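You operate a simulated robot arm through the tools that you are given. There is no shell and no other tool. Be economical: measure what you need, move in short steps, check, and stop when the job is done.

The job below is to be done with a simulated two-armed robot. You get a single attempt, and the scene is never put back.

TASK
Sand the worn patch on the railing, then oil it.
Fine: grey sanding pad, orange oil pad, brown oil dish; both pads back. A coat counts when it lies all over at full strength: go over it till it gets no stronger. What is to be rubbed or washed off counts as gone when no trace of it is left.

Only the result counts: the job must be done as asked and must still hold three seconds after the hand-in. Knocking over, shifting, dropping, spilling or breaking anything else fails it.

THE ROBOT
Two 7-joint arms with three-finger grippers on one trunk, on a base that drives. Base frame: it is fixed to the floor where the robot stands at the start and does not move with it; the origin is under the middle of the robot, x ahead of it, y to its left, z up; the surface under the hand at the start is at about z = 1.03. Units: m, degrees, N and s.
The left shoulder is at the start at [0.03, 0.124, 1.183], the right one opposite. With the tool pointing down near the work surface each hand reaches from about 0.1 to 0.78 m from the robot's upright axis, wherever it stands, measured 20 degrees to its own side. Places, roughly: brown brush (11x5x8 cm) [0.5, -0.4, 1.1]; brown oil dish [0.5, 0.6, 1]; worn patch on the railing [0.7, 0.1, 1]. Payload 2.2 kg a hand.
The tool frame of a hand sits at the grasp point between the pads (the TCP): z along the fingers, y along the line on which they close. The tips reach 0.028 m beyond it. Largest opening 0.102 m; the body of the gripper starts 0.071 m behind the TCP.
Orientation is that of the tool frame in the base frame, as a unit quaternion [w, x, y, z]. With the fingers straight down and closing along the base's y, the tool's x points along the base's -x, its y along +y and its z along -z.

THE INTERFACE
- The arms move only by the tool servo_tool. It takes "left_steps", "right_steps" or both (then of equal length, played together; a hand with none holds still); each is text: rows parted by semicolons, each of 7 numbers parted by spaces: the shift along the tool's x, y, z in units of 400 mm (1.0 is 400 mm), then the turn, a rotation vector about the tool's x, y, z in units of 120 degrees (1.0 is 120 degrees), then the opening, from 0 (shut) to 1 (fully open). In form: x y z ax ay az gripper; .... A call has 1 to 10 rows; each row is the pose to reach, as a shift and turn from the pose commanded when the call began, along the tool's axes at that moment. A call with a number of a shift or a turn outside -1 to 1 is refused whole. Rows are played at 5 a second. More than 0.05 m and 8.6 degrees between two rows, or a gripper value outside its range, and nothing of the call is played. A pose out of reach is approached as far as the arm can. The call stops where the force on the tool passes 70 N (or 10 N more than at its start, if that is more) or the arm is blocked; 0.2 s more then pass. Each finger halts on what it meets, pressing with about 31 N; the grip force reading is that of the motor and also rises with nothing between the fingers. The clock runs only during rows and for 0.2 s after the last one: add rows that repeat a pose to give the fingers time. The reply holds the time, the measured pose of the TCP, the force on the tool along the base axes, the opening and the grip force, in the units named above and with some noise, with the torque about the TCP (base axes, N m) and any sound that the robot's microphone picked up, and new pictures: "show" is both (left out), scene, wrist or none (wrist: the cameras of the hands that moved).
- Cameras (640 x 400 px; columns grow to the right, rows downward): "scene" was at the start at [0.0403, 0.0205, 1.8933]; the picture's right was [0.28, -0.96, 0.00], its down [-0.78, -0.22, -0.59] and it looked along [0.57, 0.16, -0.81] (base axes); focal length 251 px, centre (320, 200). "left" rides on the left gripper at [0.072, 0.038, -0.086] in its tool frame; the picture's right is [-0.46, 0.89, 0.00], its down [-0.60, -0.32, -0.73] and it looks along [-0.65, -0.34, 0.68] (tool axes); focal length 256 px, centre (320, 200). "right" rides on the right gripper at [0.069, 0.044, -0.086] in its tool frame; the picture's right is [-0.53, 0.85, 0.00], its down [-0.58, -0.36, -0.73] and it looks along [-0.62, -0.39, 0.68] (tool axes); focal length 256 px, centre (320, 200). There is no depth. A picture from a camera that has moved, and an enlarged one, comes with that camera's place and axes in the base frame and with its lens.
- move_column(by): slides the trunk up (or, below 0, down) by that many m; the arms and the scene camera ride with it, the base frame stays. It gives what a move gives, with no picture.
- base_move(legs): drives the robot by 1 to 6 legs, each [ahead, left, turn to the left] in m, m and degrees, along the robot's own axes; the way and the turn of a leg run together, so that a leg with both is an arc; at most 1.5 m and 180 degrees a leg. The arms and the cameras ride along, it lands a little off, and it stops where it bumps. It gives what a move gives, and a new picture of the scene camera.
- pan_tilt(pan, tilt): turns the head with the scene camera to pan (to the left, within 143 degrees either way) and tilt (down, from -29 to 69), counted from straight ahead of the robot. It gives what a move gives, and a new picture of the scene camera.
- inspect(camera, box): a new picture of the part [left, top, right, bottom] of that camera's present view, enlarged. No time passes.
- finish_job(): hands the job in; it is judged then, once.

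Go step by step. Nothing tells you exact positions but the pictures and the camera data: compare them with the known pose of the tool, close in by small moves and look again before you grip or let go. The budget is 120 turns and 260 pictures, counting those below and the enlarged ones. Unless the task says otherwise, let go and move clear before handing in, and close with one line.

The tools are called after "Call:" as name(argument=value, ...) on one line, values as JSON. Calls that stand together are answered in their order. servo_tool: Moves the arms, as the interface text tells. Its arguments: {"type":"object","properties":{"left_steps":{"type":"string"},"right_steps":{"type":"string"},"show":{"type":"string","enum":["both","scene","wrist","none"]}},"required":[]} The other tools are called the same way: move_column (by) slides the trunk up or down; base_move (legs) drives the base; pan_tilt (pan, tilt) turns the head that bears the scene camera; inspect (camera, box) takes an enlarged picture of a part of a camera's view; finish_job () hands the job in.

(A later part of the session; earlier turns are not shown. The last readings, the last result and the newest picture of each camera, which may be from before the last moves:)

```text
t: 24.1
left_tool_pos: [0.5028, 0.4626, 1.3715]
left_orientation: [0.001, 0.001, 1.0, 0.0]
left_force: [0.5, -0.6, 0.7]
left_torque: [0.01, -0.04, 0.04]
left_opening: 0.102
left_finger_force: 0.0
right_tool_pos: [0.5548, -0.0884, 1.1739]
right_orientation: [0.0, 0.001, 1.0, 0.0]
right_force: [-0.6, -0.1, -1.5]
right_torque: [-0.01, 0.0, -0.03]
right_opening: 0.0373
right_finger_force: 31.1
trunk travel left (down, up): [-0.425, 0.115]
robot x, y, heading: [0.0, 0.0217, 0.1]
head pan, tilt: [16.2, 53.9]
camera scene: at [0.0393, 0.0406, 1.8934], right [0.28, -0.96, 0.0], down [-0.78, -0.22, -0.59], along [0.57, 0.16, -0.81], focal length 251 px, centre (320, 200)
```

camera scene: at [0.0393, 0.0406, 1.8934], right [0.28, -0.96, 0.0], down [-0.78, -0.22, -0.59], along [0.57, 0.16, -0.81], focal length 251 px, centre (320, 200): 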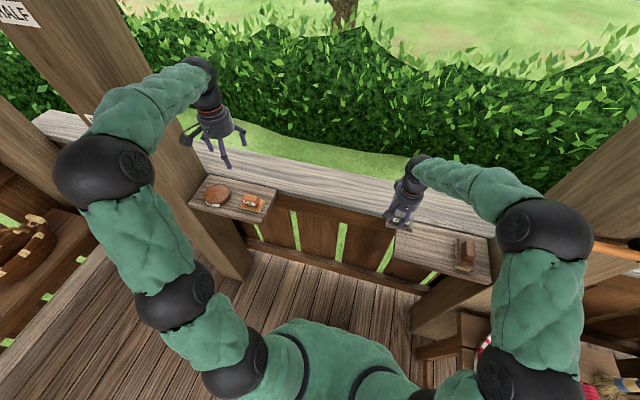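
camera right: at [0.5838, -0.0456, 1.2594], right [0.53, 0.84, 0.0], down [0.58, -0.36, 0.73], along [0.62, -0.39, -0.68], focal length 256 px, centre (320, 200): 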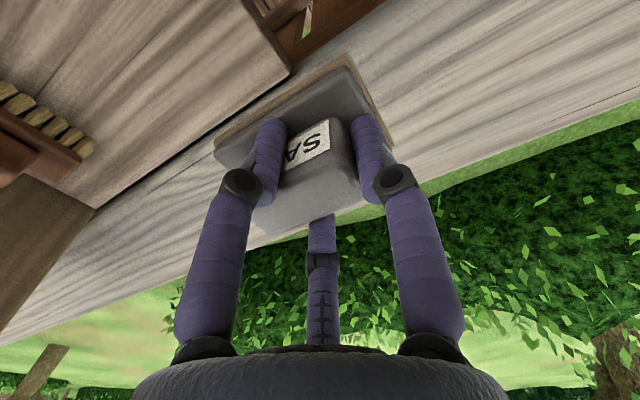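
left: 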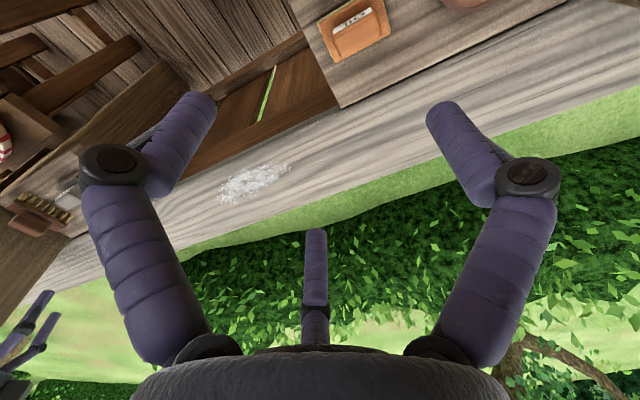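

Call:
servo_tool(right_steps="0.02 -0.08 0 0 0 0 0;0.042 -0.16 0 0 0 0 0;0.042 -0.234 0.02 0 0 0 0;0.042 -0.234 0.1 0 0 0 0;0.042 -0.234 0.18 0 0 0 0;0.042 -0.234 0.21 0 0 0 0;0.042 -0.234 0.21 0 0 0 0", show="both")

Call:
inspect(camera="scene", box=[380, 200, 500, 275])

```text
t: 25.7
left_tool_pos: [0.5042, 0.4627, 1.3707]
left_orientation: [0.0, 0.0, 1.0, 0.0]
left_force: [0.5, -0.4, 0.0]
left_torque: [0.02, 0.03, 0.01]
left_opening: 0.1019
left_finger_force: 0.0
right_tool_pos: [0.5387, -0.1828, 1.0888]
right_orientation: [0.0, 0.0, 1.0, 0.0]
right_force: [-0.2, 0.6, -0.6]
right_torque: [0.02, 0.03, -0.03]
right_opening: 0.0378
right_finger_force: 31.0
trunk travel left (down, up): [-0.425, 0.115]
robot x, y, heading: [0.002, 0.0174, -0.2]
head pan, tilt: [16.2, 53.9]
camera scene: at [0.0399, 0.0406, 1.8934], right [0.28, -0.96, 0.0], down [-0.78, -0.22, -0.59], along [0.57, 0.16, -0.81], focal length 251 px, centre (320, 200)
camera right: at [0.4686, -0.1387, 1.1756], right [0.54, 0.84, 0.0], down [0.58, -0.37, 0.73], along [0.62, -0.39, -0.68], focal length 256 px, centre (320, 200)
```

scene: 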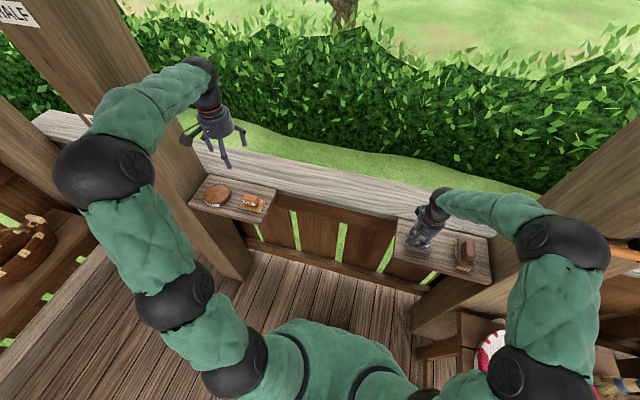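
right: 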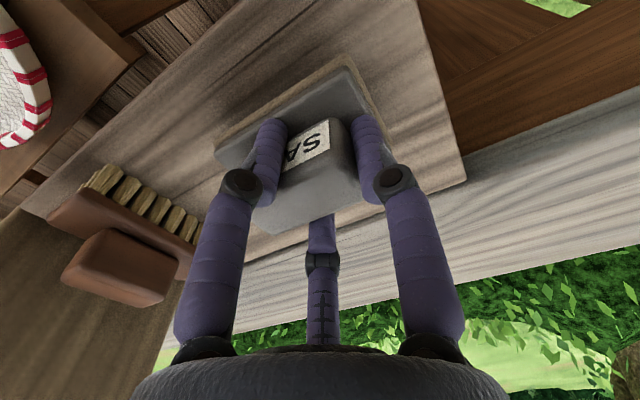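

```text
5.33 times, centred on (440, 238) of scene
camera zoom: at [0.0399, 0.0406, 1.8934], right [0.28, -0.96, 0.0], down [-0.78, -0.22, -0.59], along [0.57, 0.16, -0.81], focal length 1340 px, centre (-320, 0)
```

zoom: 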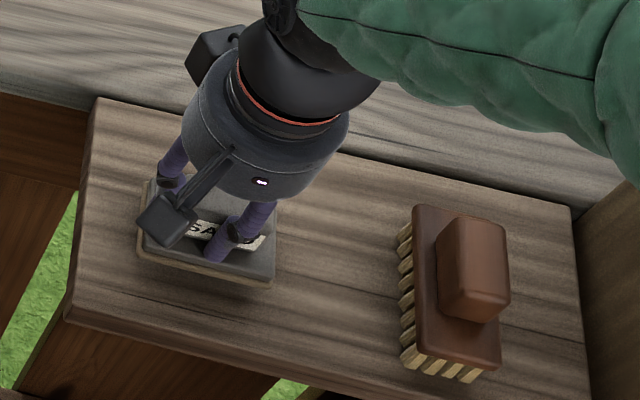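

Placement matches the original spot. I'll lower to the shelf.

Call:
servo_tool(right_steps="0 0 0.01 0 0 0 0;0 0 0.02 0 0 0 0;0 0 0.027 0 0 0 0;0 0 0.029 0 0 0 0;0 0 0.029 0 0 0 0", show="none")

```text
t: 26.9
left_tool_pos: [0.5035, 0.463, 1.371]
left_orientation: [0.0, 0.001, 1.0, -0.001]
left_force: [0.1, 0.4, 1.1]
left_torque: [-0.03, -0.02, -0.05]
left_opening: 0.1019
left_finger_force: 0.0
right_tool_pos: [0.5382, -0.1837, 1.0783]
right_orientation: [0.0, 0.0, 1.0, 0.0]
right_force: [-0.5, 0.0, -1.4]
right_torque: [0.01, 0.0, 0.02]
right_opening: 0.0375
right_finger_force: 30.6
trunk travel left (down, up): [-0.425, 0.115]
robot x, y, heading: [-0.0011, 0.0211, 0.1]
head pan, tilt: [16.2, 53.9]
```

Call:
servo_tool(right_steps="0 0 0.003 0 0 0 0;0 0 0.006 0 0 0 0;0 0 0.006 0 0 0 0", show="none")

```text
t: 27.7
left_tool_pos: [0.5047, 0.4627, 1.3709]
left_orientation: [0.0, 0.001, 1.0, 0.0]
left_force: [0.2, 0.1, -0.5]
left_torque: [-0.02, -0.01, 0.03]
left_opening: 0.1017
left_finger_force: 0.1
right_tool_pos: [0.539, -0.1836, 1.0765]
right_orientation: [-0.001, 0.001, 1.0, 0.0]
right_force: [0.0, 0.0, -0.6]
right_torque: [0.0, -0.01, 0.01]
right_opening: 0.0375
right_finger_force: 30.9
trunk travel left (down, up): [-0.425, 0.115]
robot x, y, heading: [0.0019, 0.0214, -0.1]
head pan, tilt: [16.2, 53.9]
```

Call:
servo_tool(right_steps="0 0 0.003 0 0 0 0;0 0 0.005 0 0 0 0;0 0 0.005 0 0 0 0", show="none")

```text
t: 28.5
left_tool_pos: [0.5027, 0.4633, 1.3713]
left_orientation: [0.0, 0.001, 1.0, 0.001]
left_force: [0.2, 1.2, 0.0]
left_torque: [-0.04, -0.02, -0.03]
left_opening: 0.102
left_finger_force: 0.1
right_tool_pos: [0.5371, -0.1834, 1.0758]
right_orientation: [0.002, 0.0, 1.0, 0.0]
right_force: [-1.6, -1.1, 12.9]
right_torque: [0.17, 0.32, 0.01]
right_opening: 0.0374
right_finger_force: 31.3
trunk travel left (down, up): [-0.425, 0.115]
robot x, y, heading: [0.0004, 0.0227, -0.3]
head pan, tilt: [16.2, 53.9]
```

Contact, 13 N. I'll ease up a hair and open, then raise clear.

Call:
servo_tool(right_steps="0 0 -0.002 0 0 0 0;0 0 -0.003 0 0 0 0.5;0 0 -0.003 0 0 0 1;0 0 -0.003 0 0 0 1;0 0 -0.003 0 0 0 1;0 0 -0.08 0 0 0 1;0 0 -0.18 0 0 0 1;0 0 -0.28 0 0 0 1;0 0 -0.28 0 0 0 1", show="both")

Call:
inspect(camera="scene", box=[380, 200, 500, 275])

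Call:
inspect(camera="scene", box=[180, 160, 300, 235])

```text
t: 30.5
left_tool_pos: [0.5043, 0.4627, 1.3711]
left_orientation: [0.0, 0.001, 1.0, 0.0]
left_force: [1.4, -0.5, -0.1]
left_torque: [0.03, 0.02, 0.01]
left_opening: 0.1018
left_finger_force: 0.1
right_tool_pos: [0.5395, -0.1857, 1.1852]
right_orientation: [-0.001, 0.0, 1.0, 0.001]
right_force: [1.4, -0.2, -0.7]
right_torque: [0.0, -0.02, 0.02]
right_opening: 0.1021
right_finger_force: 0.0
trunk travel left (down, up): [-0.425, 0.115]
robot x, y, heading: [-0.0007, 0.018, 0.2]
head pan, tilt: [16.2, 53.9]
camera scene: at [0.0407, 0.0404, 1.8933], right [0.28, -0.96, 0.0], down [-0.78, -0.22, -0.59], along [0.57, 0.16, -0.81], focal length 251 px, centre (320, 200)
camera right: at [0.4686, -0.1414, 1.2715], right [0.54, 0.84, 0.0], down [0.58, -0.37, 0.73], along [0.62, -0.39, -0.68], focal length 256 px, centre (320, 200)
```

scene: 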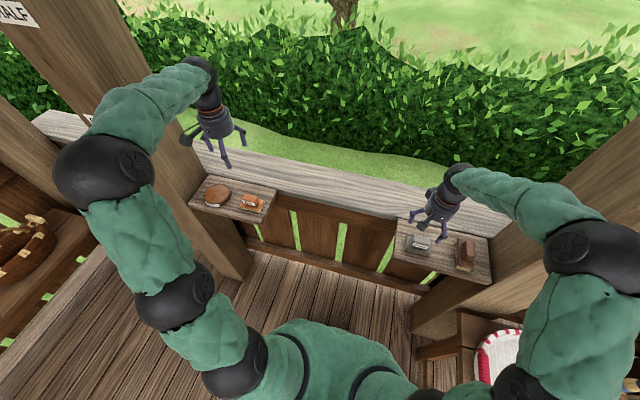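
right: 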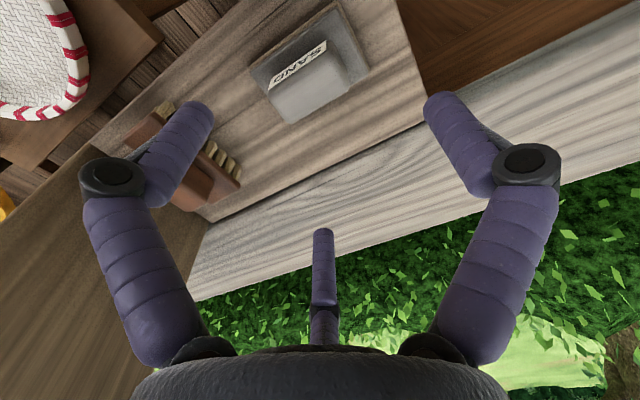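

```text
5.33 times, centred on (440, 238) of scene
camera zoom: at [0.0407, 0.0404, 1.8933], right [0.28, -0.96, 0.0], down [-0.78, -0.22, -0.59], along [0.57, 0.16, -0.81], focal length 1340 px, centre (-320, 0)
```

zoom: 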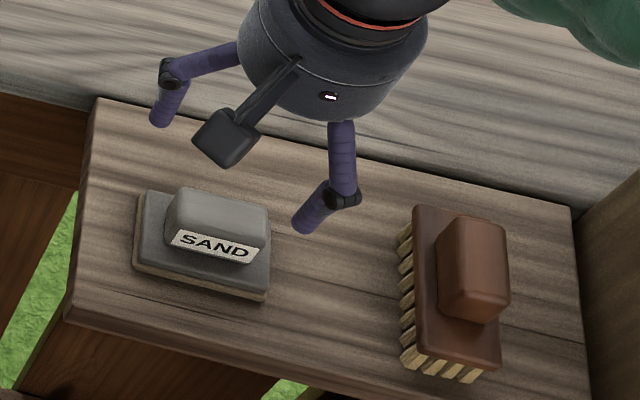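

```text
5.33 times, centred on (240, 198) of scene
camera zoom: at [0.0407, 0.0404, 1.8933], right [0.28, -0.96, 0.0], down [-0.78, -0.22, -0.59], along [0.57, 0.16, -0.81], focal length 1340 px, centre (747, 213)
```

zoom: 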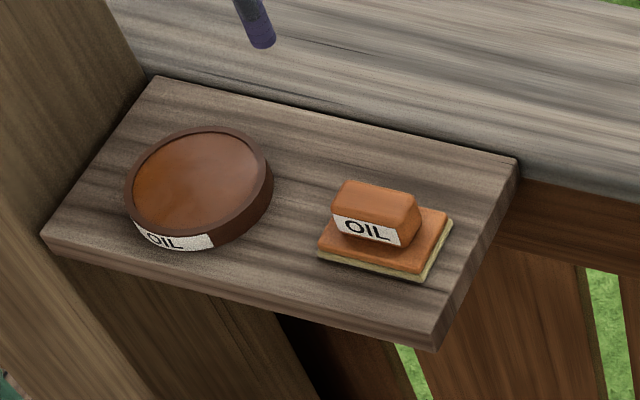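

The grey pad is back in place. Next is the orange pad at about [0.535, 0.472], so I'll bring the left hand above it.

Call:
servo_tool(left_steps="-0.02 0.005 0.1 0 0 0 1;-0.04 0.01 0.2 0 0 0 1;-0.06 0.015 0.3 0 0 0 1;-0.077 0.02 0.4 0 0 0 1;-0.077 0.02 0.5 0 0 0 1;-0.077 0.02 0.59 0 0 0 1;-0.077 0.02 0.59 0 0 0 1", show="both")

Call:
inspect(camera="left", box=[200, 20, 440, 220])

```text
t: 32.1
left_tool_pos: [0.535, 0.471, 1.1357]
left_orientation: [0.0, 0.001, 1.0, 0.0]
left_force: [-0.3, -0.2, -0.7]
left_torque: [0.0, -0.05, -0.01]
left_opening: 0.102
left_finger_force: 0.0
right_tool_pos: [0.5384, -0.1862, 1.1864]
right_orientation: [0.0, 0.002, 1.0, 0.0]
right_force: [0.1, -0.4, -0.6]
right_torque: [0.02, -0.01, 0.01]
right_opening: 0.1019
right_finger_force: 0.0
trunk travel left (down, up): [-0.425, 0.115]
robot x, y, heading: [-0.0019, 0.018, -0.0]
head pan, tilt: [16.2, 53.9]
camera scene: at [0.0393, 0.0399, 1.8934], right [0.28, -0.96, 0.0], down [-0.78, -0.22, -0.59], along [0.57, 0.16, -0.81], focal length 251 px, centre (320, 200)
camera left: at [0.4607, 0.5085, 1.2214], right [0.47, 0.89, 0.0], down [0.6, -0.32, 0.73], along [0.65, -0.34, -0.68], focal length 256 px, centre (320, 200)
```

scene: 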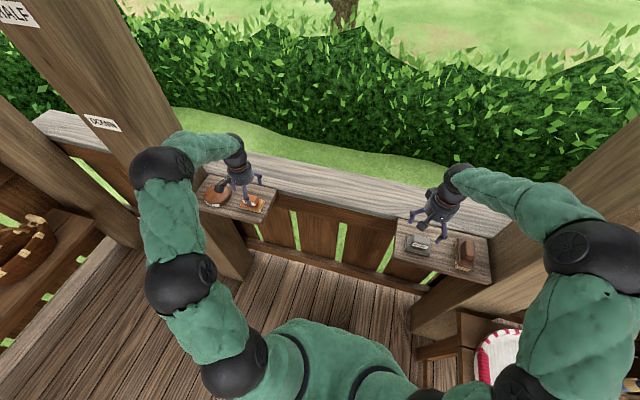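
left: 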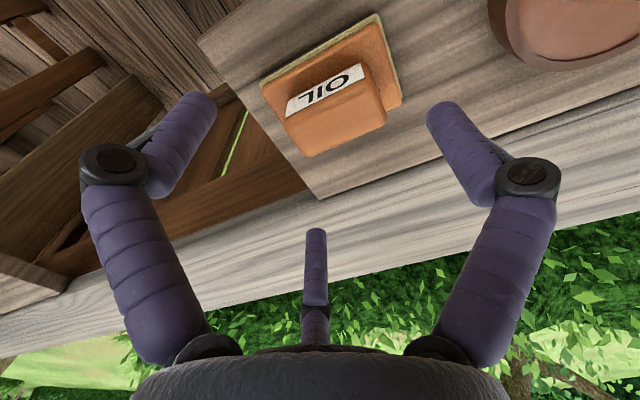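

```text
2.00 times, centred on (320, 120) of left
camera zoom: at [0.4607, 0.5085, 1.2214], right [0.47, 0.89, 0.0], down [0.6, -0.32, 0.73], along [0.65, -0.34, -0.68], focal length 512 px, centre (320, 360)
```

zoom: 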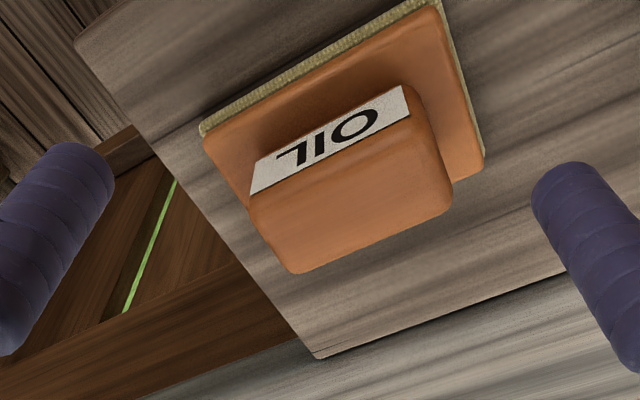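

The orange handle is centred at [0.540, 0.478]. I'll target y=0.486 so all three fingers meet it together.

Call:
servo_tool(left_steps="-0.0125 0.0375 0 0 0 0 1;-0.0125 0.0375 0.08 0 0 0 1;-0.0125 0.0375 0.1455 0 0 0 1;-0.0125 0.0375 0.1455 0 0 0 1", show="wrist")

```text
t: 33.1
left_tool_pos: [0.54, 0.4854, 1.0765]
left_orientation: [0.0, 0.001, 1.0, -0.001]
left_force: [-0.2, -0.2, -0.1]
left_torque: [-0.01, -0.02, 0.0]
left_opening: 0.1021
left_finger_force: 0.0
right_tool_pos: [0.5372, -0.1862, 1.1865]
right_orientation: [0.0, 0.001, 1.0, 0.0]
right_force: [-0.4, -0.4, -0.7]
right_torque: [-0.02, -0.02, 0.0]
right_opening: 0.102
right_finger_force: 0.2
trunk travel left (down, up): [-0.425, 0.115]
robot x, y, heading: [-0.0026, 0.0224, -0.1]
head pan, tilt: [16.2, 53.9]
camera left: at [0.4665, 0.5229, 1.1632], right [0.47, 0.88, 0.0], down [0.6, -0.32, 0.73], along [0.65, -0.34, -0.68], focal length 256 px, centre (320, 200)
```

left: 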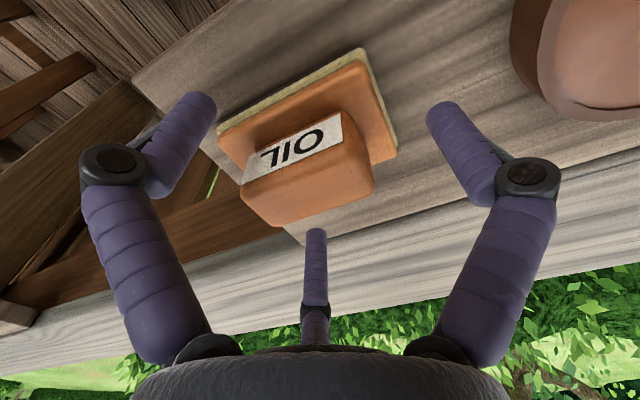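

Call:
servo_tool(left_steps="0 0 0 0 0 0 0.5;0 0 0 0 0 0 0.3;0 0 0 0 0 0 0.1;0 0 0 0 0 0 0;0 0 0 0 0 0 0", show="wrist")

Call:
servo_tool(left_steps="0 0 -0.06 0 0 0 0;0 0 -0.14 0 0 0 0;0 0 -0.2 0 0 0 0;0 0 -0.2 0 0 0 0", show="both")

Call:
inspect(camera="scene", box=[180, 130, 300, 225])

```text
t: 34.3
left_tool_pos: [0.5401, 0.4854, 1.0777]
left_orientation: [0.0, 0.0, 1.0, 0.0]
left_force: [-0.5, 1.5, 0.5]
left_torque: [0.01, 0.07, 0.0]
left_opening: 0.0373
left_finger_force: 31.0
right_tool_pos: [0.5379, -0.1853, 1.1857]
right_orientation: [0.0, 0.0, 1.0, 0.0]
right_force: [-0.8, -0.6, 0.1]
right_torque: [-0.01, 0.01, 0.03]
right_opening: 0.1022
right_finger_force: 0.0
trunk travel left (down, up): [-0.425, 0.115]
robot x, y, heading: [-0.0033, 0.0173, -0.1]
head pan, tilt: [16.2, 53.9]
camera left: at [0.4667, 0.5231, 1.1631], right [0.47, 0.88, 0.0], down [0.6, -0.32, 0.73], along [0.65, -0.34, -0.68], focal length 256 px, centre (320, 200)
```

left: 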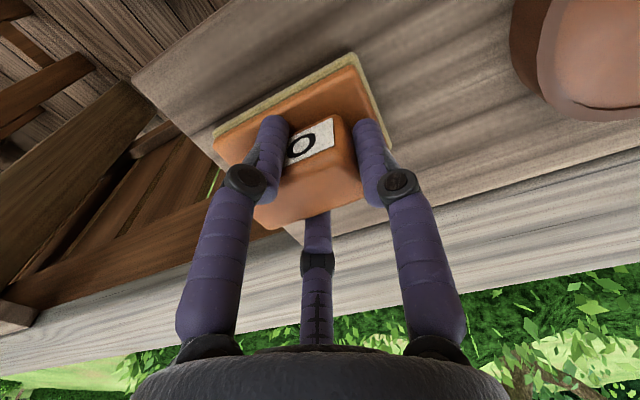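

```text
t: 35.3
left_tool_pos: [0.5399, 0.4849, 1.157]
left_orientation: [0.0, 0.001, 1.0, -0.001]
left_force: [0.3, 0.2, -1.0]
left_torque: [0.01, 0.0, -0.02]
left_opening: 0.0378
left_finger_force: 30.9
right_tool_pos: [0.5386, -0.1851, 1.1857]
right_orientation: [-0.001, 0.001, 1.0, 0.0]
right_force: [0.8, 0.6, -0.5]
right_torque: [-0.02, 0.01, 0.03]
right_opening: 0.1021
right_finger_force: 0.1
trunk travel left (down, up): [-0.425, 0.115]
robot x, y, heading: [-0.0027, 0.0179, -0.3]
head pan, tilt: [16.2, 53.9]
camera scene: at [0.0404, 0.0409, 1.8933], right [0.28, -0.96, 0.0], down [-0.78, -0.22, -0.59], along [0.57, 0.16, -0.81], focal length 251 px, centre (320, 200)
camera left: at [0.4661, 0.5222, 1.2423], right [0.47, 0.88, 0.0], down [0.6, -0.32, 0.73], along [0.65, -0.34, -0.68], focal length 256 px, centre (320, 200)
```

scene: 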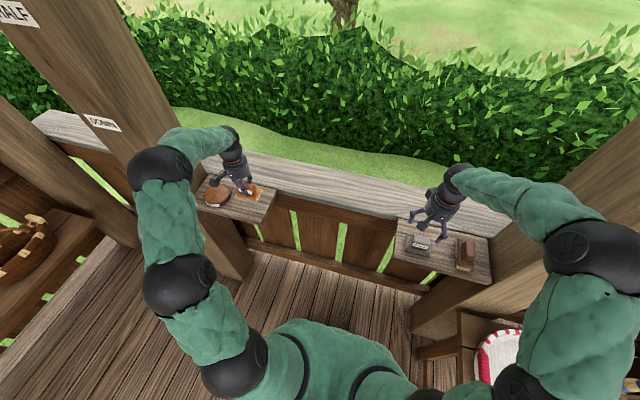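
left: 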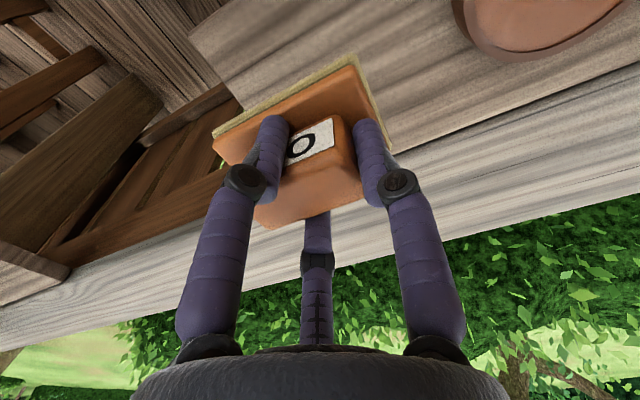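

```text
4.21 times, centred on (240, 178) of scene
camera zoom: at [0.0404, 0.0409, 1.8933], right [0.28, -0.96, 0.0], down [-0.78, -0.22, -0.59], along [0.57, 0.16, -0.81], focal length 1058 px, centre (657, 295)
```

zoom: 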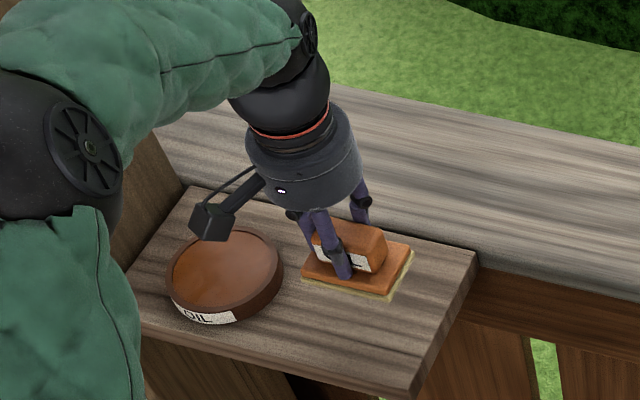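

The orange pad is held. The dish lies at about [0.532, 0.626], near the arm's reach limit and by the post, so I'll shift the base 5 cm left to reach it with a nearly straight arm.

Call:
base_move(legs=[[0, 0.05, 0]])

Call:
servo_tool(left_steps="0.01 0.05 -0.05 0 0 0 0;0.02 0.12 -0.05 0 0 0 0;0.02 0.2 -0.05 0 0 0 0;0.02 0.245 -0.05 0 0 0 0;0.02 0.245 -0.05 0 0 0 0", show="both")

Call:
inspect(camera="scene", box=[180, 120, 300, 220])

```text
t: 36.2
left_tool_pos: [0.5393, 0.533, 1.1577]
left_orientation: [0.0, 0.001, 1.0, 0.0]
left_force: [-1.0, 0.4, -0.6]
left_torque: [-0.03, 0.0, -0.01]
left_opening: 0.0375
left_finger_force: 31.3
right_tool_pos: [0.5386, -0.1378, 1.186]
right_orientation: [0.0, 0.001, 1.0, 0.0]
right_force: [0.6, 0.5, -1.2]
right_torque: [-0.04, 0.02, -0.04]
right_opening: 0.1019
right_finger_force: 0.1
trunk travel left (down, up): [-0.425, 0.115]
robot x, y, heading: [-0.0002, 0.0698, -0.1]
head pan, tilt: [16.2, 53.9]
camera scene: at [0.04, 0.0893, 1.8933], right [0.28, -0.96, 0.0], down [-0.78, -0.22, -0.59], along [0.57, 0.16, -0.81], focal length 251 px, centre (320, 200)
```

scene: 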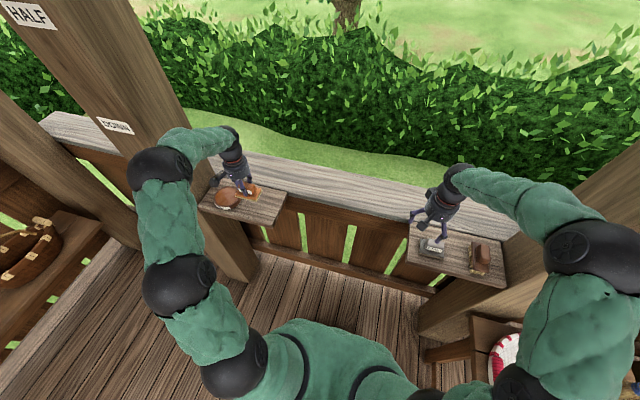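

```text
t: 37.4
left_tool_pos: [0.5308, 0.63, 1.1767]
left_orientation: [-0.001, 0.001, 1.0, 0.0]
left_force: [0.3, -0.4, 0.4]
left_torque: [0.04, 0.02, 0.01]
left_opening: 0.0375
left_finger_force: 31.2
right_tool_pos: [0.5384, -0.1368, 1.1845]
right_orientation: [0.0, 0.0, 1.0, 0.0]
right_force: [0.3, -0.3, -0.4]
right_torque: [-0.02, 0.02, -0.01]
right_opening: 0.1019
right_finger_force: 0.2
trunk travel left (down, up): [-0.425, 0.115]
robot x, y, heading: [-0.0032, 0.0703, -0.3]
head pan, tilt: [16.2, 53.9]
camera scene: at [0.0403, 0.0895, 1.8933], right [0.28, -0.96, 0.0], down [-0.78, -0.22, -0.59], along [0.57, 0.16, -0.81], focal length 251 px, centre (320, 200)
camera left: at [0.4574, 0.6694, 1.2628], right [0.47, 0.88, 0.0], down [0.6, -0.32, 0.73], along [0.65, -0.34, -0.68], focal length 256 px, centre (320, 200)
```

scene: 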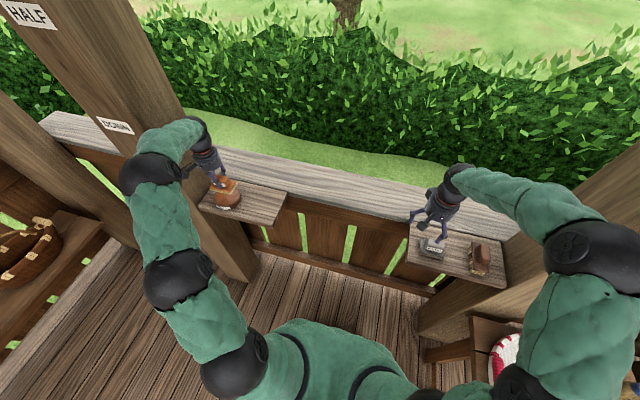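
left: 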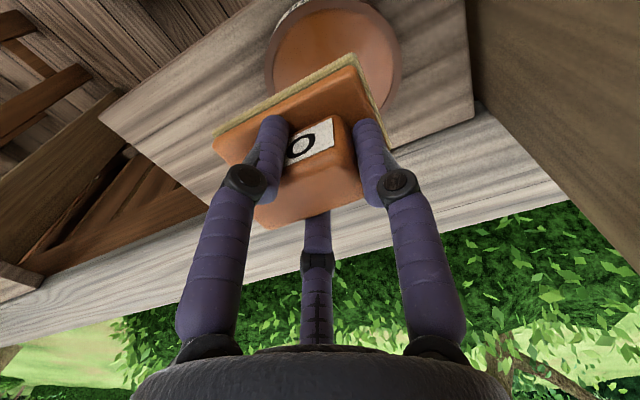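

```text
4.00 times, centred on (240, 170) of scene
camera zoom: at [0.0403, 0.0895, 1.8933], right [0.28, -0.96, 0.0], down [-0.78, -0.22, -0.59], along [0.57, 0.16, -0.81], focal length 1005 px, centre (640, 320)
```

zoom: 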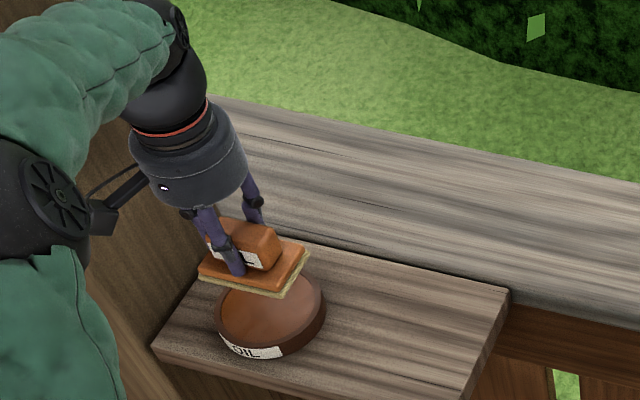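

Call:
inspect(camera="scene", box=[210, 170, 274, 210])

Call:
inspect(camera="left", box=[200, 0, 440, 150])

```text
10.00 times, centred on (242, 190) of scene
camera zoom: at [0.0403, 0.0895, 1.8933], right [0.28, -0.96, 0.0], down [-0.78, -0.22, -0.59], along [0.57, 0.16, -0.81], focal length 2512 px, centre (1100, 300)
```

zoom: 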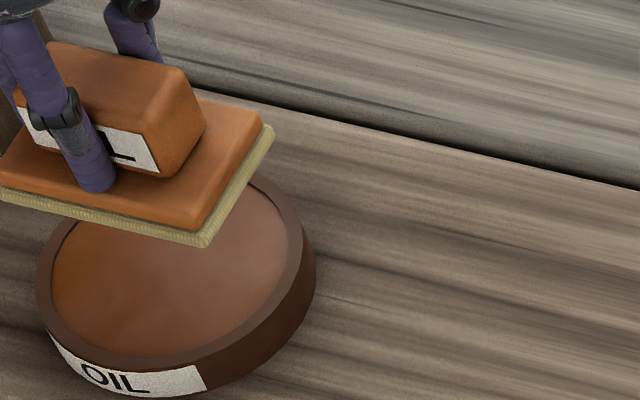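

```text
2.67 times, centred on (320, 75) of left
camera zoom: at [0.4574, 0.6694, 1.2628], right [0.47, 0.88, 0.0], down [0.6, -0.32, 0.73], along [0.65, -0.34, -0.68], focal length 683 px, centre (320, 533)
```

zoom: 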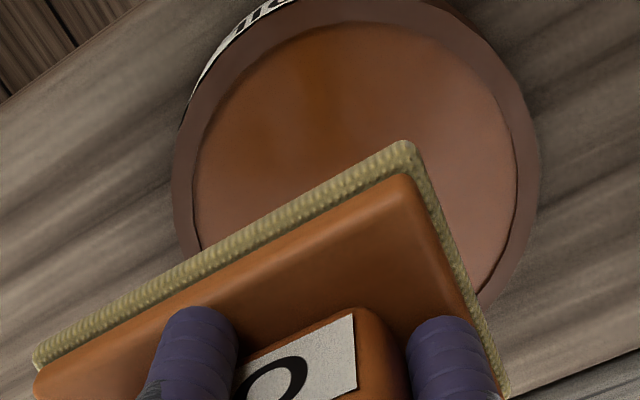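

Call:
servo_tool(left_steps="0 0.038 0.05 0 0 0 0;0 0.038 0.1 0 0 0 0;0 0.038 0.14 0 0 0 0;0 0.038 0.14 0 0 0 0", show="wrist")

Call:
inspect(camera="scene", box=[202, 160, 274, 210])

Call:
inspect(camera="left", box=[200, 0, 440, 150])

```text
t: 38.4
left_tool_pos: [0.5316, 0.6465, 1.1219]
left_orientation: [0.0, 0.001, 1.0, -0.001]
left_force: [0.2, -0.3, -1.5]
left_torque: [0.04, 0.01, 0.01]
left_opening: 0.0378
left_finger_force: 31.0
right_tool_pos: [0.5387, -0.1374, 1.1853]
right_orientation: [0.0, 0.001, 1.0, 0.0]
right_force: [0.4, 0.1, -0.2]
right_torque: [0.01, 0.0, -0.02]
right_opening: 0.1019
right_finger_force: 0.1
trunk travel left (down, up): [-0.425, 0.115]
robot x, y, heading: [0.0024, 0.0692, -0.1]
head pan, tilt: [16.2, 53.9]
camera left: at [0.4568, 0.6849, 1.2065], right [0.47, 0.88, 0.0], down [0.6, -0.32, 0.73], along [0.65, -0.34, -0.68], focal length 256 px, centre (320, 200)
```

left: 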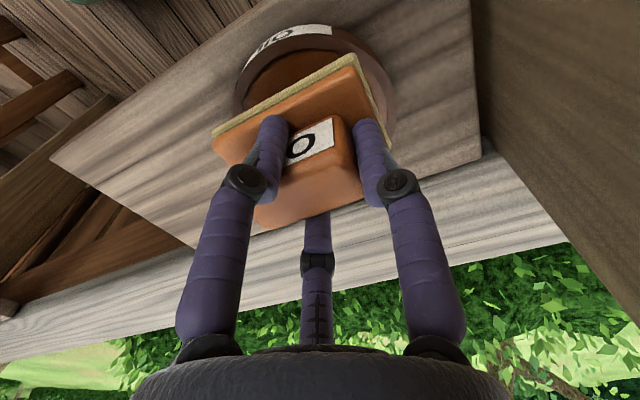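

```text
8.00 times, centred on (238, 185) of scene
camera zoom: at [0.0401, 0.0891, 1.8934], right [0.28, -0.96, 0.0], down [-0.78, -0.22, -0.59], along [0.57, 0.16, -0.81], focal length 2009 px, centre (976, 320)
```

zoom: 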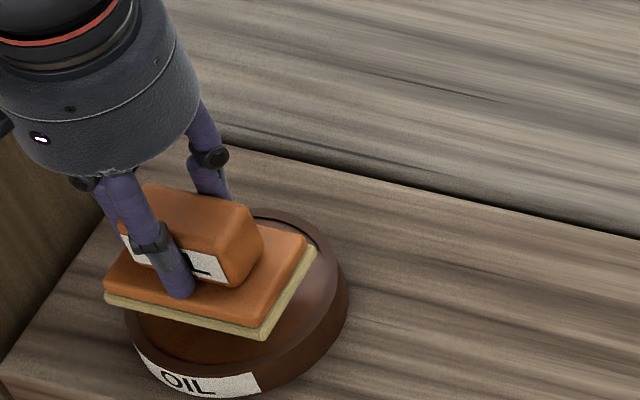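

```text
2.67 times, centred on (320, 75) of left
camera zoom: at [0.4568, 0.6849, 1.2065], right [0.47, 0.88, 0.0], down [0.6, -0.32, 0.73], along [0.65, -0.34, -0.68], focal length 683 px, centre (320, 533)
```

zoom: 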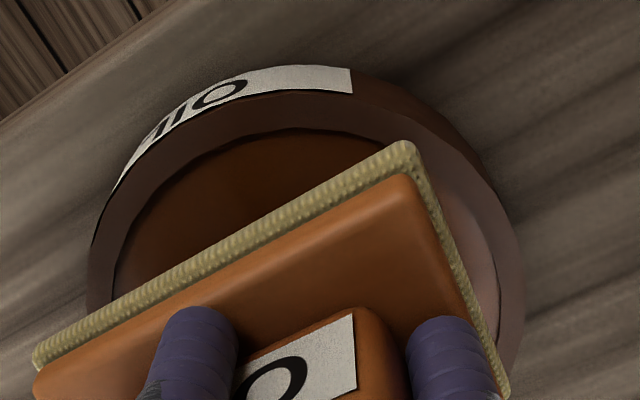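

The pad is roughly centred over the dish. I'll nudge slightly toward -y and lower gently to feel for the oil or dish.

Call:
servo_tool(left_steps="0 -0.006 0.01 0 0 0 0;0 -0.006 0.02 0 0 0 0;0 -0.006 0.03 0 0 0 0;0 -0.006 0.035 0 0 0 0;0 -0.006 0.035 0 0 0 0", show="none")

Call:
servo_tool(left_steps="0 0 0.003 0 0 0 0;0 0 0.006 0 0 0 0;0 0 0.009 0 0 0 0;0 0 0.0125 0 0 0 0;0 0 0.0125 0 0 0 0", show="wrist")

Call:
inspect(camera="scene", box=[202, 160, 274, 210])

```text
t: 39.6
left_tool_pos: [0.5322, 0.6444, 1.1066]
left_orientation: [0.0, 0.001, 1.0, 0.0]
left_force: [-0.1, -0.5, -2.0]
left_torque: [0.02, -0.02, 0.01]
left_opening: 0.0376
left_finger_force: 31.1
right_tool_pos: [0.5383, -0.1368, 1.1861]
right_orientation: [0.0, 0.0, 1.0, 0.0]
right_force: [-0.4, 0.1, 0.4]
right_torque: [0.0, 0.01, -0.03]
right_opening: 0.102
right_finger_force: 0.0
trunk travel left (down, up): [-0.425, 0.115]
robot x, y, heading: [-0.0, 0.0709, -0.1]
head pan, tilt: [16.2, 53.9]
```

```text
t: 40.8
left_tool_pos: [0.5319, 0.6427, 1.1013]
left_orientation: [0.0, 0.001, 1.0, 0.0]
left_force: [0.4, 0.0, -1.1]
left_torque: [0.03, -0.01, -0.01]
left_opening: 0.0372
left_finger_force: 30.5
right_tool_pos: [0.5376, -0.1367, 1.1856]
right_orientation: [-0.001, 0.002, 1.0, 0.0]
right_force: [-0.1, -0.1, 0.7]
right_torque: [-0.03, -0.02, 0.01]
right_opening: 0.1021
right_finger_force: 0.1
trunk travel left (down, up): [-0.425, 0.115]
robot x, y, heading: [0.0003, 0.0688, -0.2]
head pan, tilt: [16.2, 53.9]
camera left: at [0.4585, 0.6814, 1.1872], right [0.47, 0.88, 0.0], down [0.6, -0.32, 0.73], along [0.65, -0.34, -0.68], focal length 256 px, centre (320, 200)
```

left: 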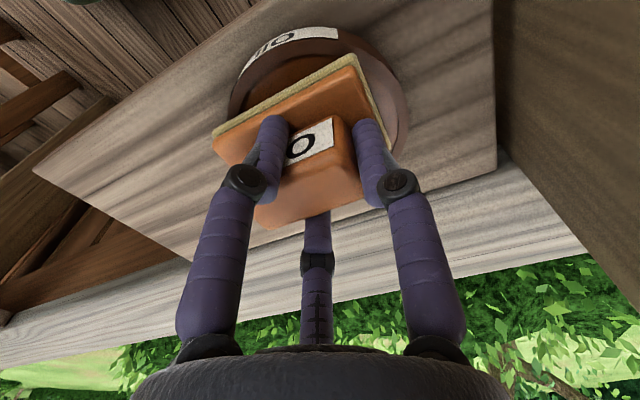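

```text
8.00 times, centred on (238, 185) of scene
camera zoom: at [0.0401, 0.0892, 1.8933], right [0.28, -0.96, 0.0], down [-0.78, -0.22, -0.59], along [0.57, 0.16, -0.81], focal length 2009 px, centre (976, 320)
```

zoom: 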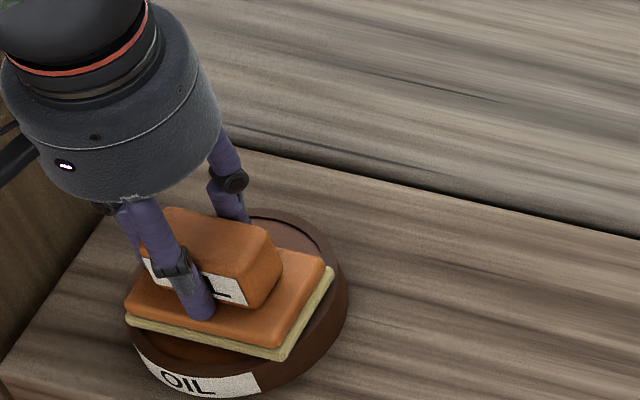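

The pad is nearly centred. A 4 mm nudge forward, then continue down.

Call:
servo_tool(left_steps="-0.01 0 0.003 0 0 0 0;-0.01 0 0.006 0 0 0 0;-0.01 0 0.009 0 0 0 0;-0.01 0 0.0125 0 0 0 0;-0.01 0 0.0125 0 0 0 0", show="none")

Call:
servo_tool(left_steps="0 0 0.003 0 0 0 0;0 0 0.006 0 0 0 0;0 0 0.009 0 0 0 0;0 0 0.009 0 0 0 0", show="wrist")

Call:
inspect(camera="scene", box=[202, 160, 274, 210])

```text
t: 42.0
left_tool_pos: [0.5355, 0.642, 1.0984]
left_orientation: [0.001, 0.001, 1.0, 0.001]
left_force: [-1.8, 1.6, 7.2]
left_torque: [-0.36, 0.14, -0.05]
left_opening: 0.0375
left_finger_force: 30.8
right_tool_pos: [0.5374, -0.1374, 1.1854]
right_orientation: [-0.001, 0.001, 1.0, 0.0]
right_force: [0.2, 0.6, 0.0]
right_torque: [-0.02, -0.02, -0.01]
right_opening: 0.102
right_finger_force: 0.0
trunk travel left (down, up): [-0.425, 0.115]
robot x, y, heading: [-0.001, 0.0667, 0.1]
head pan, tilt: [16.2, 53.9]
```

```text
t: 43.0
left_tool_pos: [0.5355, 0.6434, 1.0987]
left_orientation: [0.002, 0.0, 1.0, 0.002]
left_force: [-0.1, 0.5, 27.6]
left_torque: [-0.29, 0.1, 0.02]
left_opening: 0.0377
left_finger_force: 30.8
right_tool_pos: [0.5369, -0.1386, 1.1868]
right_orientation: [0.001, 0.001, 1.0, 0.001]
right_force: [0.0, 0.7, 0.5]
right_torque: [0.0, 0.0, -0.01]
right_opening: 0.1019
right_finger_force: 0.0
trunk travel left (down, up): [-0.425, 0.115]
robot x, y, heading: [0.0014, 0.0675, -0.0]
head pan, tilt: [16.2, 53.9]
camera left: at [0.4613, 0.6801, 1.1829], right [0.47, 0.88, 0.01], down [0.6, -0.32, 0.73], along [0.65, -0.34, -0.68], focal length 256 px, centre (320, 200)
```

left: 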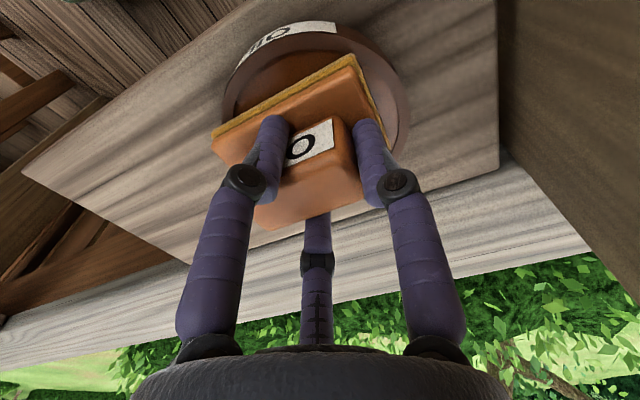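

```text
8.00 times, centred on (238, 185) of scene
camera zoom: at [0.0373, 0.0862, 1.8936], right [0.28, -0.96, 0.0], down [-0.78, -0.22, -0.59], along [0.57, 0.16, -0.81], focal length 2009 px, centre (976, 320)
```

zoom: 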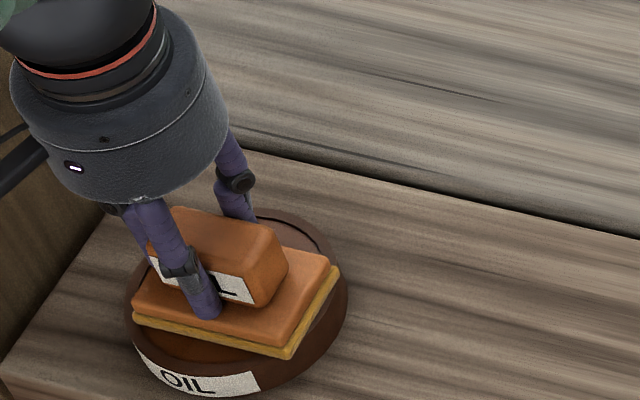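

The pad's foam turned amber, so it is loaded. I'll lift straight up and swing back from the post.

Call:
servo_tool(left_steps="0 0 -0.05 0 0 0 0;0 0 -0.12 0 0 0 0;0 0 -0.2 0 0 0 0;0 -0.1 -0.22 0 0 0 0;0 -0.2 -0.22 0 0 0 0;0 -0.3 -0.22 0 0 0 0;0 -0.4 -0.22 0 0 0 0;0 -0.5 -0.22 0 0 0 0;0 -0.6 -0.22 0 0 0 0;0 -0.6 -0.22 0 0 0 0", show="wrist")

Call:
base_move(legs=[[0.08, 0, 0]])

Call:
inspect(camera="scene", box=[180, 150, 300, 225])

```text
t: 45.2
left_tool_pos: [0.5365, 0.4029, 1.1791]
left_orientation: [0.0, 0.0, 1.0, 0.0]
left_force: [0.2, 0.0, -0.6]
left_torque: [-0.01, 0.01, -0.02]
left_opening: 0.0374
left_finger_force: 31.3
right_tool_pos: [0.5388, -0.1371, 1.1857]
right_orientation: [0.0, 0.001, 1.0, 0.0]
right_force: [0.7, 0.2, -1.1]
right_torque: [0.0, 0.02, 0.01]
right_opening: 0.102
right_finger_force: 0.0
trunk travel left (down, up): [-0.425, 0.115]
robot x, y, heading: [-0.0028, 0.0669, -0.3]
head pan, tilt: [16.2, 53.9]
camera left: at [0.4627, 0.4414, 1.2648], right [0.47, 0.88, 0.0], down [0.6, -0.32, 0.73], along [0.65, -0.34, -0.68], focal length 256 px, centre (320, 200)
```

left: 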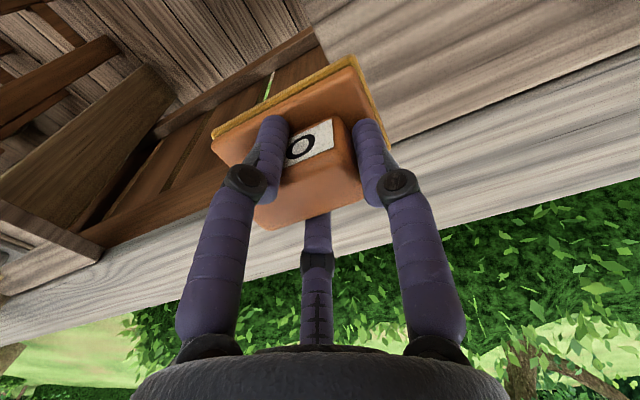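

```text
t: 46.3
left_tool_pos: [0.6176, 0.4026, 1.1782]
left_orientation: [-0.001, 0.0, 1.0, 0.0]
left_force: [0.1, -0.7, -1.5]
left_torque: [0.01, 0.05, 0.03]
left_opening: 0.0377
left_finger_force: 31.3
right_tool_pos: [0.6191, -0.1361, 1.1859]
right_orientation: [-0.001, 0.001, 1.0, 0.0]
right_force: [0.9, 0.7, 0.8]
right_torque: [0.0, 0.05, 0.02]
right_opening: 0.102
right_finger_force: 0.0
trunk travel left (down, up): [-0.425, 0.115]
robot x, y, heading: [0.0832, 0.0703, -0.2]
head pan, tilt: [16.2, 53.9]
camera scene: at [0.1223, 0.0891, 1.8933], right [0.28, -0.96, 0.0], down [-0.78, -0.22, -0.59], along [0.56, 0.16, -0.81], focal length 251 px, centre (320, 200)
```

scene: 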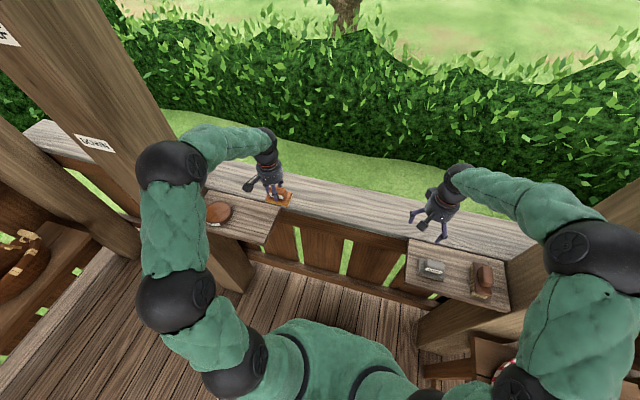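

```text
5.33 times, centred on (240, 188) of scene
camera zoom: at [0.1223, 0.0891, 1.8933], right [0.28, -0.96, 0.0], down [-0.78, -0.22, -0.59], along [0.56, 0.16, -0.81], focal length 1340 px, centre (747, 267)
```

zoom: 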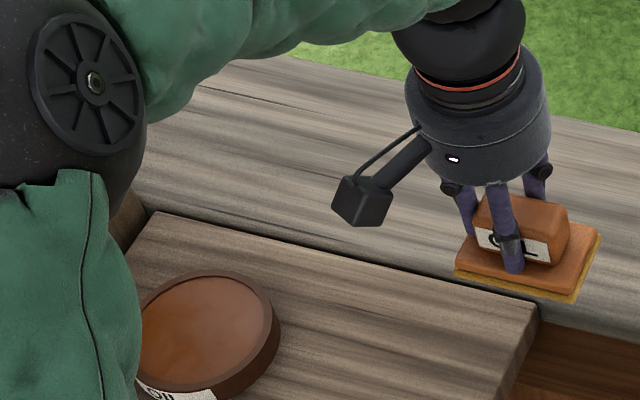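

Now take the loaded pad above the left end of the patch.

Call:
servo_tool(left_steps="-0.06 -0.08 0 0 0 0 0;-0.12 -0.16 0 0 0 0 0;-0.18 -0.24 0 0 0 0 0;-0.23 -0.32 0.04 0 0 0 0;-0.246 -0.38 0.12 0 0 0 0;-0.246 -0.38 0.2 0 0 0 0;-0.246 -0.38 0.23 0 0 0 0;-0.246 -0.38 0.23 0 0 0 0", show="none")

Call:
servo_tool(left_steps="0 0 0.01 0 0 0 0;0 0 0.015 0 0 0 0;0 0 0.02 0 0 0 0;0 0 0.025 0 0 0 0;0 0 0.025 0 0 0 0", show="scene")

```text
t: 48.1
left_tool_pos: [0.714, 0.2504, 1.0887]
left_orientation: [0.001, 0.001, 1.0, -0.001]
left_force: [-0.1, 0.6, -1.4]
left_torque: [0.04, -0.02, 0.01]
left_opening: 0.0374
left_finger_force: 31.2
right_tool_pos: [0.6187, -0.1372, 1.1853]
right_orientation: [0.0, 0.001, 1.0, 0.0]
right_force: [0.4, 0.4, -0.3]
right_torque: [-0.03, 0.01, 0.02]
right_opening: 0.1018
right_finger_force: 0.1
trunk travel left (down, up): [-0.425, 0.115]
robot x, y, heading: [0.0814, 0.0699, -0.1]
head pan, tilt: [16.2, 53.9]
```

```text
t: 49.3
left_tool_pos: [0.7142, 0.2504, 1.0779]
left_orientation: [0.0, 0.001, 1.0, 0.0]
left_force: [-0.1, -0.8, -1.4]
left_torque: [0.01, 0.0, 0.02]
left_opening: 0.0377
left_finger_force: 31.1
right_tool_pos: [0.6183, -0.1379, 1.1865]
right_orientation: [0.0, 0.0, 1.0, -0.001]
right_force: [-0.6, 0.5, -0.5]
right_torque: [0.02, 0.03, -0.03]
right_opening: 0.1018
right_finger_force: 0.1
trunk travel left (down, up): [-0.425, 0.115]
robot x, y, heading: [0.0825, 0.0697, 0.2]
head pan, tilt: [16.2, 53.9]
camera scene: at [0.1203, 0.0888, 1.8933], right [0.28, -0.96, 0.0], down [-0.78, -0.22, -0.59], along [0.57, 0.16, -0.81], focal length 251 px, centre (320, 200)
```

scene: 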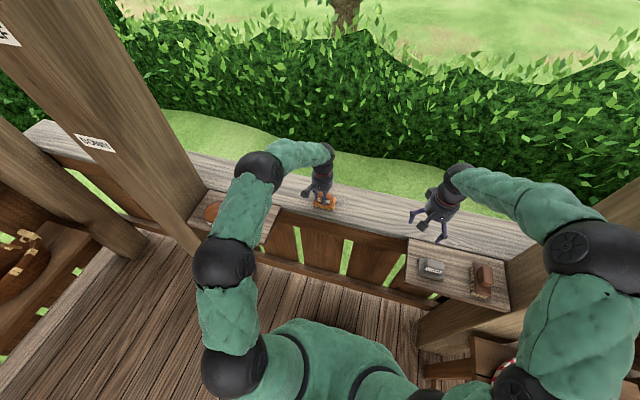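

Call:
servo_tool(left_steps="0 -0.02 0.005 0 0 0 0;0 -0.04 0.01 0 0 0 0;0 -0.04 0.012 0 0 0 0;0 -0.04 0.012 0 0 0 0", show="none")

```text
t: 50.3
left_tool_pos: [0.7151, 0.2367, 1.0775]
left_orientation: [0.005, 0.0, 1.0, 0.0]
left_force: [2.9, 8.0, 25.2]
left_torque: [0.37, 0.06, 0.06]
left_opening: 0.0376
left_finger_force: 30.4
right_tool_pos: [0.6175, -0.1373, 1.1872]
right_orientation: [0.001, 0.001, 1.0, 0.0]
right_force: [-0.3, -0.3, 0.1]
right_torque: [-0.02, 0.01, -0.01]
right_opening: 0.1018
right_finger_force: 0.1
trunk travel left (down, up): [-0.425, 0.115]
robot x, y, heading: [0.0786, 0.067, -0.0]
head pan, tilt: [16.2, 53.9]
```

In contact (25 N). I'll ease a little and stroke along the centre and back.

Call:
servo_tool(left_steps="0 -0.08 -0.002 0 0 0 0;0 -0.16 -0.002 0 0 0 0;0 -0.24 -0.002 0 0 0 0;0 -0.32 -0.002 0 0 0 0;0 -0.4 -0.002 0 0 0 0;0 -0.32 -0.002 0 0 0 0;0 -0.24 -0.002 0 0 0 0;0 -0.16 -0.002 0 0 0 0;0 -0.08 -0.002 0 0 0 0;0 0 -0.002 0 0 0 0", show="scene")

Call:
inspect(camera="scene", box=[280, 170, 400, 245])

```text
t: 52.5
left_tool_pos: [0.7136, 0.2321, 1.0762]
left_orientation: [0.002, 0.002, 1.0, 0.001]
left_force: [-0.3, -11.1, 33.2]
left_torque: [-0.93, 0.03, 0.21]
left_opening: 0.0376
left_finger_force: 30.4
right_tool_pos: [0.6156, -0.1383, 1.1873]
right_orientation: [0.001, 0.001, 1.0, 0.001]
right_force: [0.1, 0.1, 0.5]
right_torque: [0.0, 0.02, 0.04]
right_opening: 0.1019
right_finger_force: 0.1
trunk travel left (down, up): [-0.425, 0.115]
robot x, y, heading: [0.0791, 0.0657, -0.0]
head pan, tilt: [16.2, 53.9]
camera scene: at [0.1163, 0.0866, 1.8936], right [0.28, -0.96, 0.0], down [-0.78, -0.22, -0.59], along [0.57, 0.16, -0.81], focal length 251 px, centre (320, 200)
```

scene: 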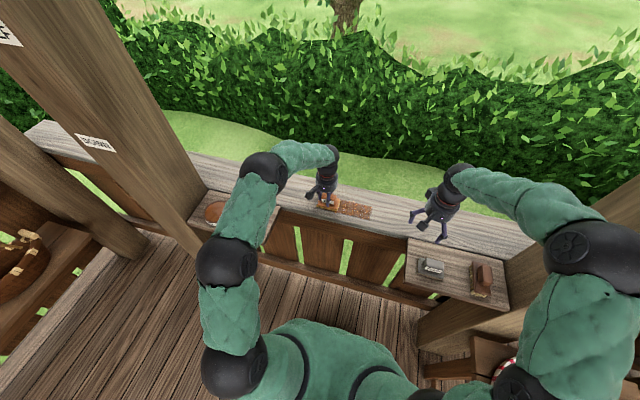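

```text
5.33 times, centred on (340, 208) of scene
camera zoom: at [0.1163, 0.0866, 1.8936], right [0.28, -0.96, 0.0], down [-0.78, -0.22, -0.59], along [0.57, 0.16, -0.81], focal length 1340 px, centre (213, 160)
```

zoom: 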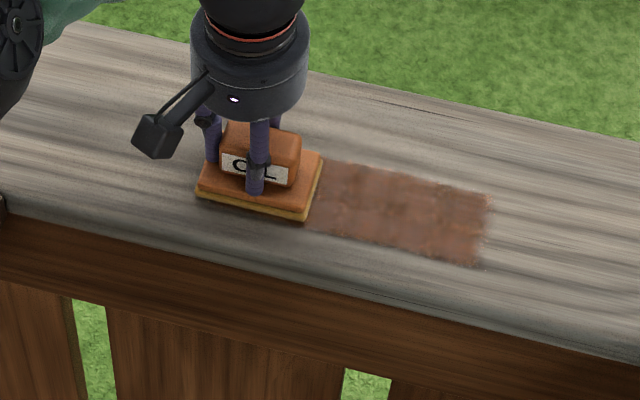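

The oil is going on. Now the two side lanes, and another round to build strength.

Call:
servo_tool(left_steps="-0.045 0 -0.003 0 0 0 0;-0.045 -0.1 -0.003 0 0 0 0;-0.045 -0.2 -0.003 0 0 0 0;-0.045 -0.3 -0.003 0 0 0 0;-0.045 -0.4 -0.003 0 0 0 0;0.045 -0.4 -0.003 0 0 0 0;0.045 -0.3 -0.003 0 0 0 0;0.045 -0.2 -0.003 0 0 0 0;0.045 -0.1 -0.003 0 0 0 0;0.045 0 -0.003 0 0 0 0", show="none")

Call:
inspect(camera="scene", box=[280, 170, 400, 245])

```text
t: 54.7
left_tool_pos: [0.6956, 0.2348, 1.0749]
left_orientation: [0.002, 0.001, 1.0, 0.0]
left_force: [-0.8, -10.8, 34.5]
left_torque: [-0.75, 0.33, 0.38]
left_opening: 0.0376
left_finger_force: 31.0
right_tool_pos: [0.6151, -0.1391, 1.1878]
right_orientation: [0.001, 0.001, 1.0, 0.0]
right_force: [-0.5, 0.2, 1.1]
right_torque: [0.01, 0.0, 0.02]
right_opening: 0.102
right_finger_force: 0.0
trunk travel left (down, up): [-0.425, 0.115]
robot x, y, heading: [0.0802, 0.0697, -0.3]
head pan, tilt: [16.2, 53.9]
```

```text
5.33 times, centred on (340, 208) of scene
camera zoom: at [0.1164, 0.0869, 1.8936], right [0.28, -0.96, 0.0], down [-0.78, -0.22, -0.59], along [0.57, 0.16, -0.81], focal length 1340 px, centre (213, 160)
```

zoom: 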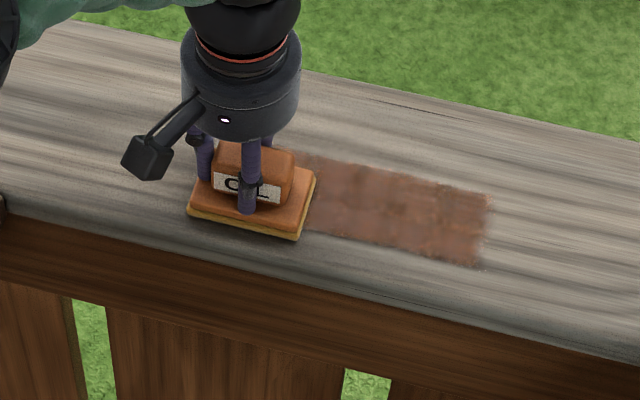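

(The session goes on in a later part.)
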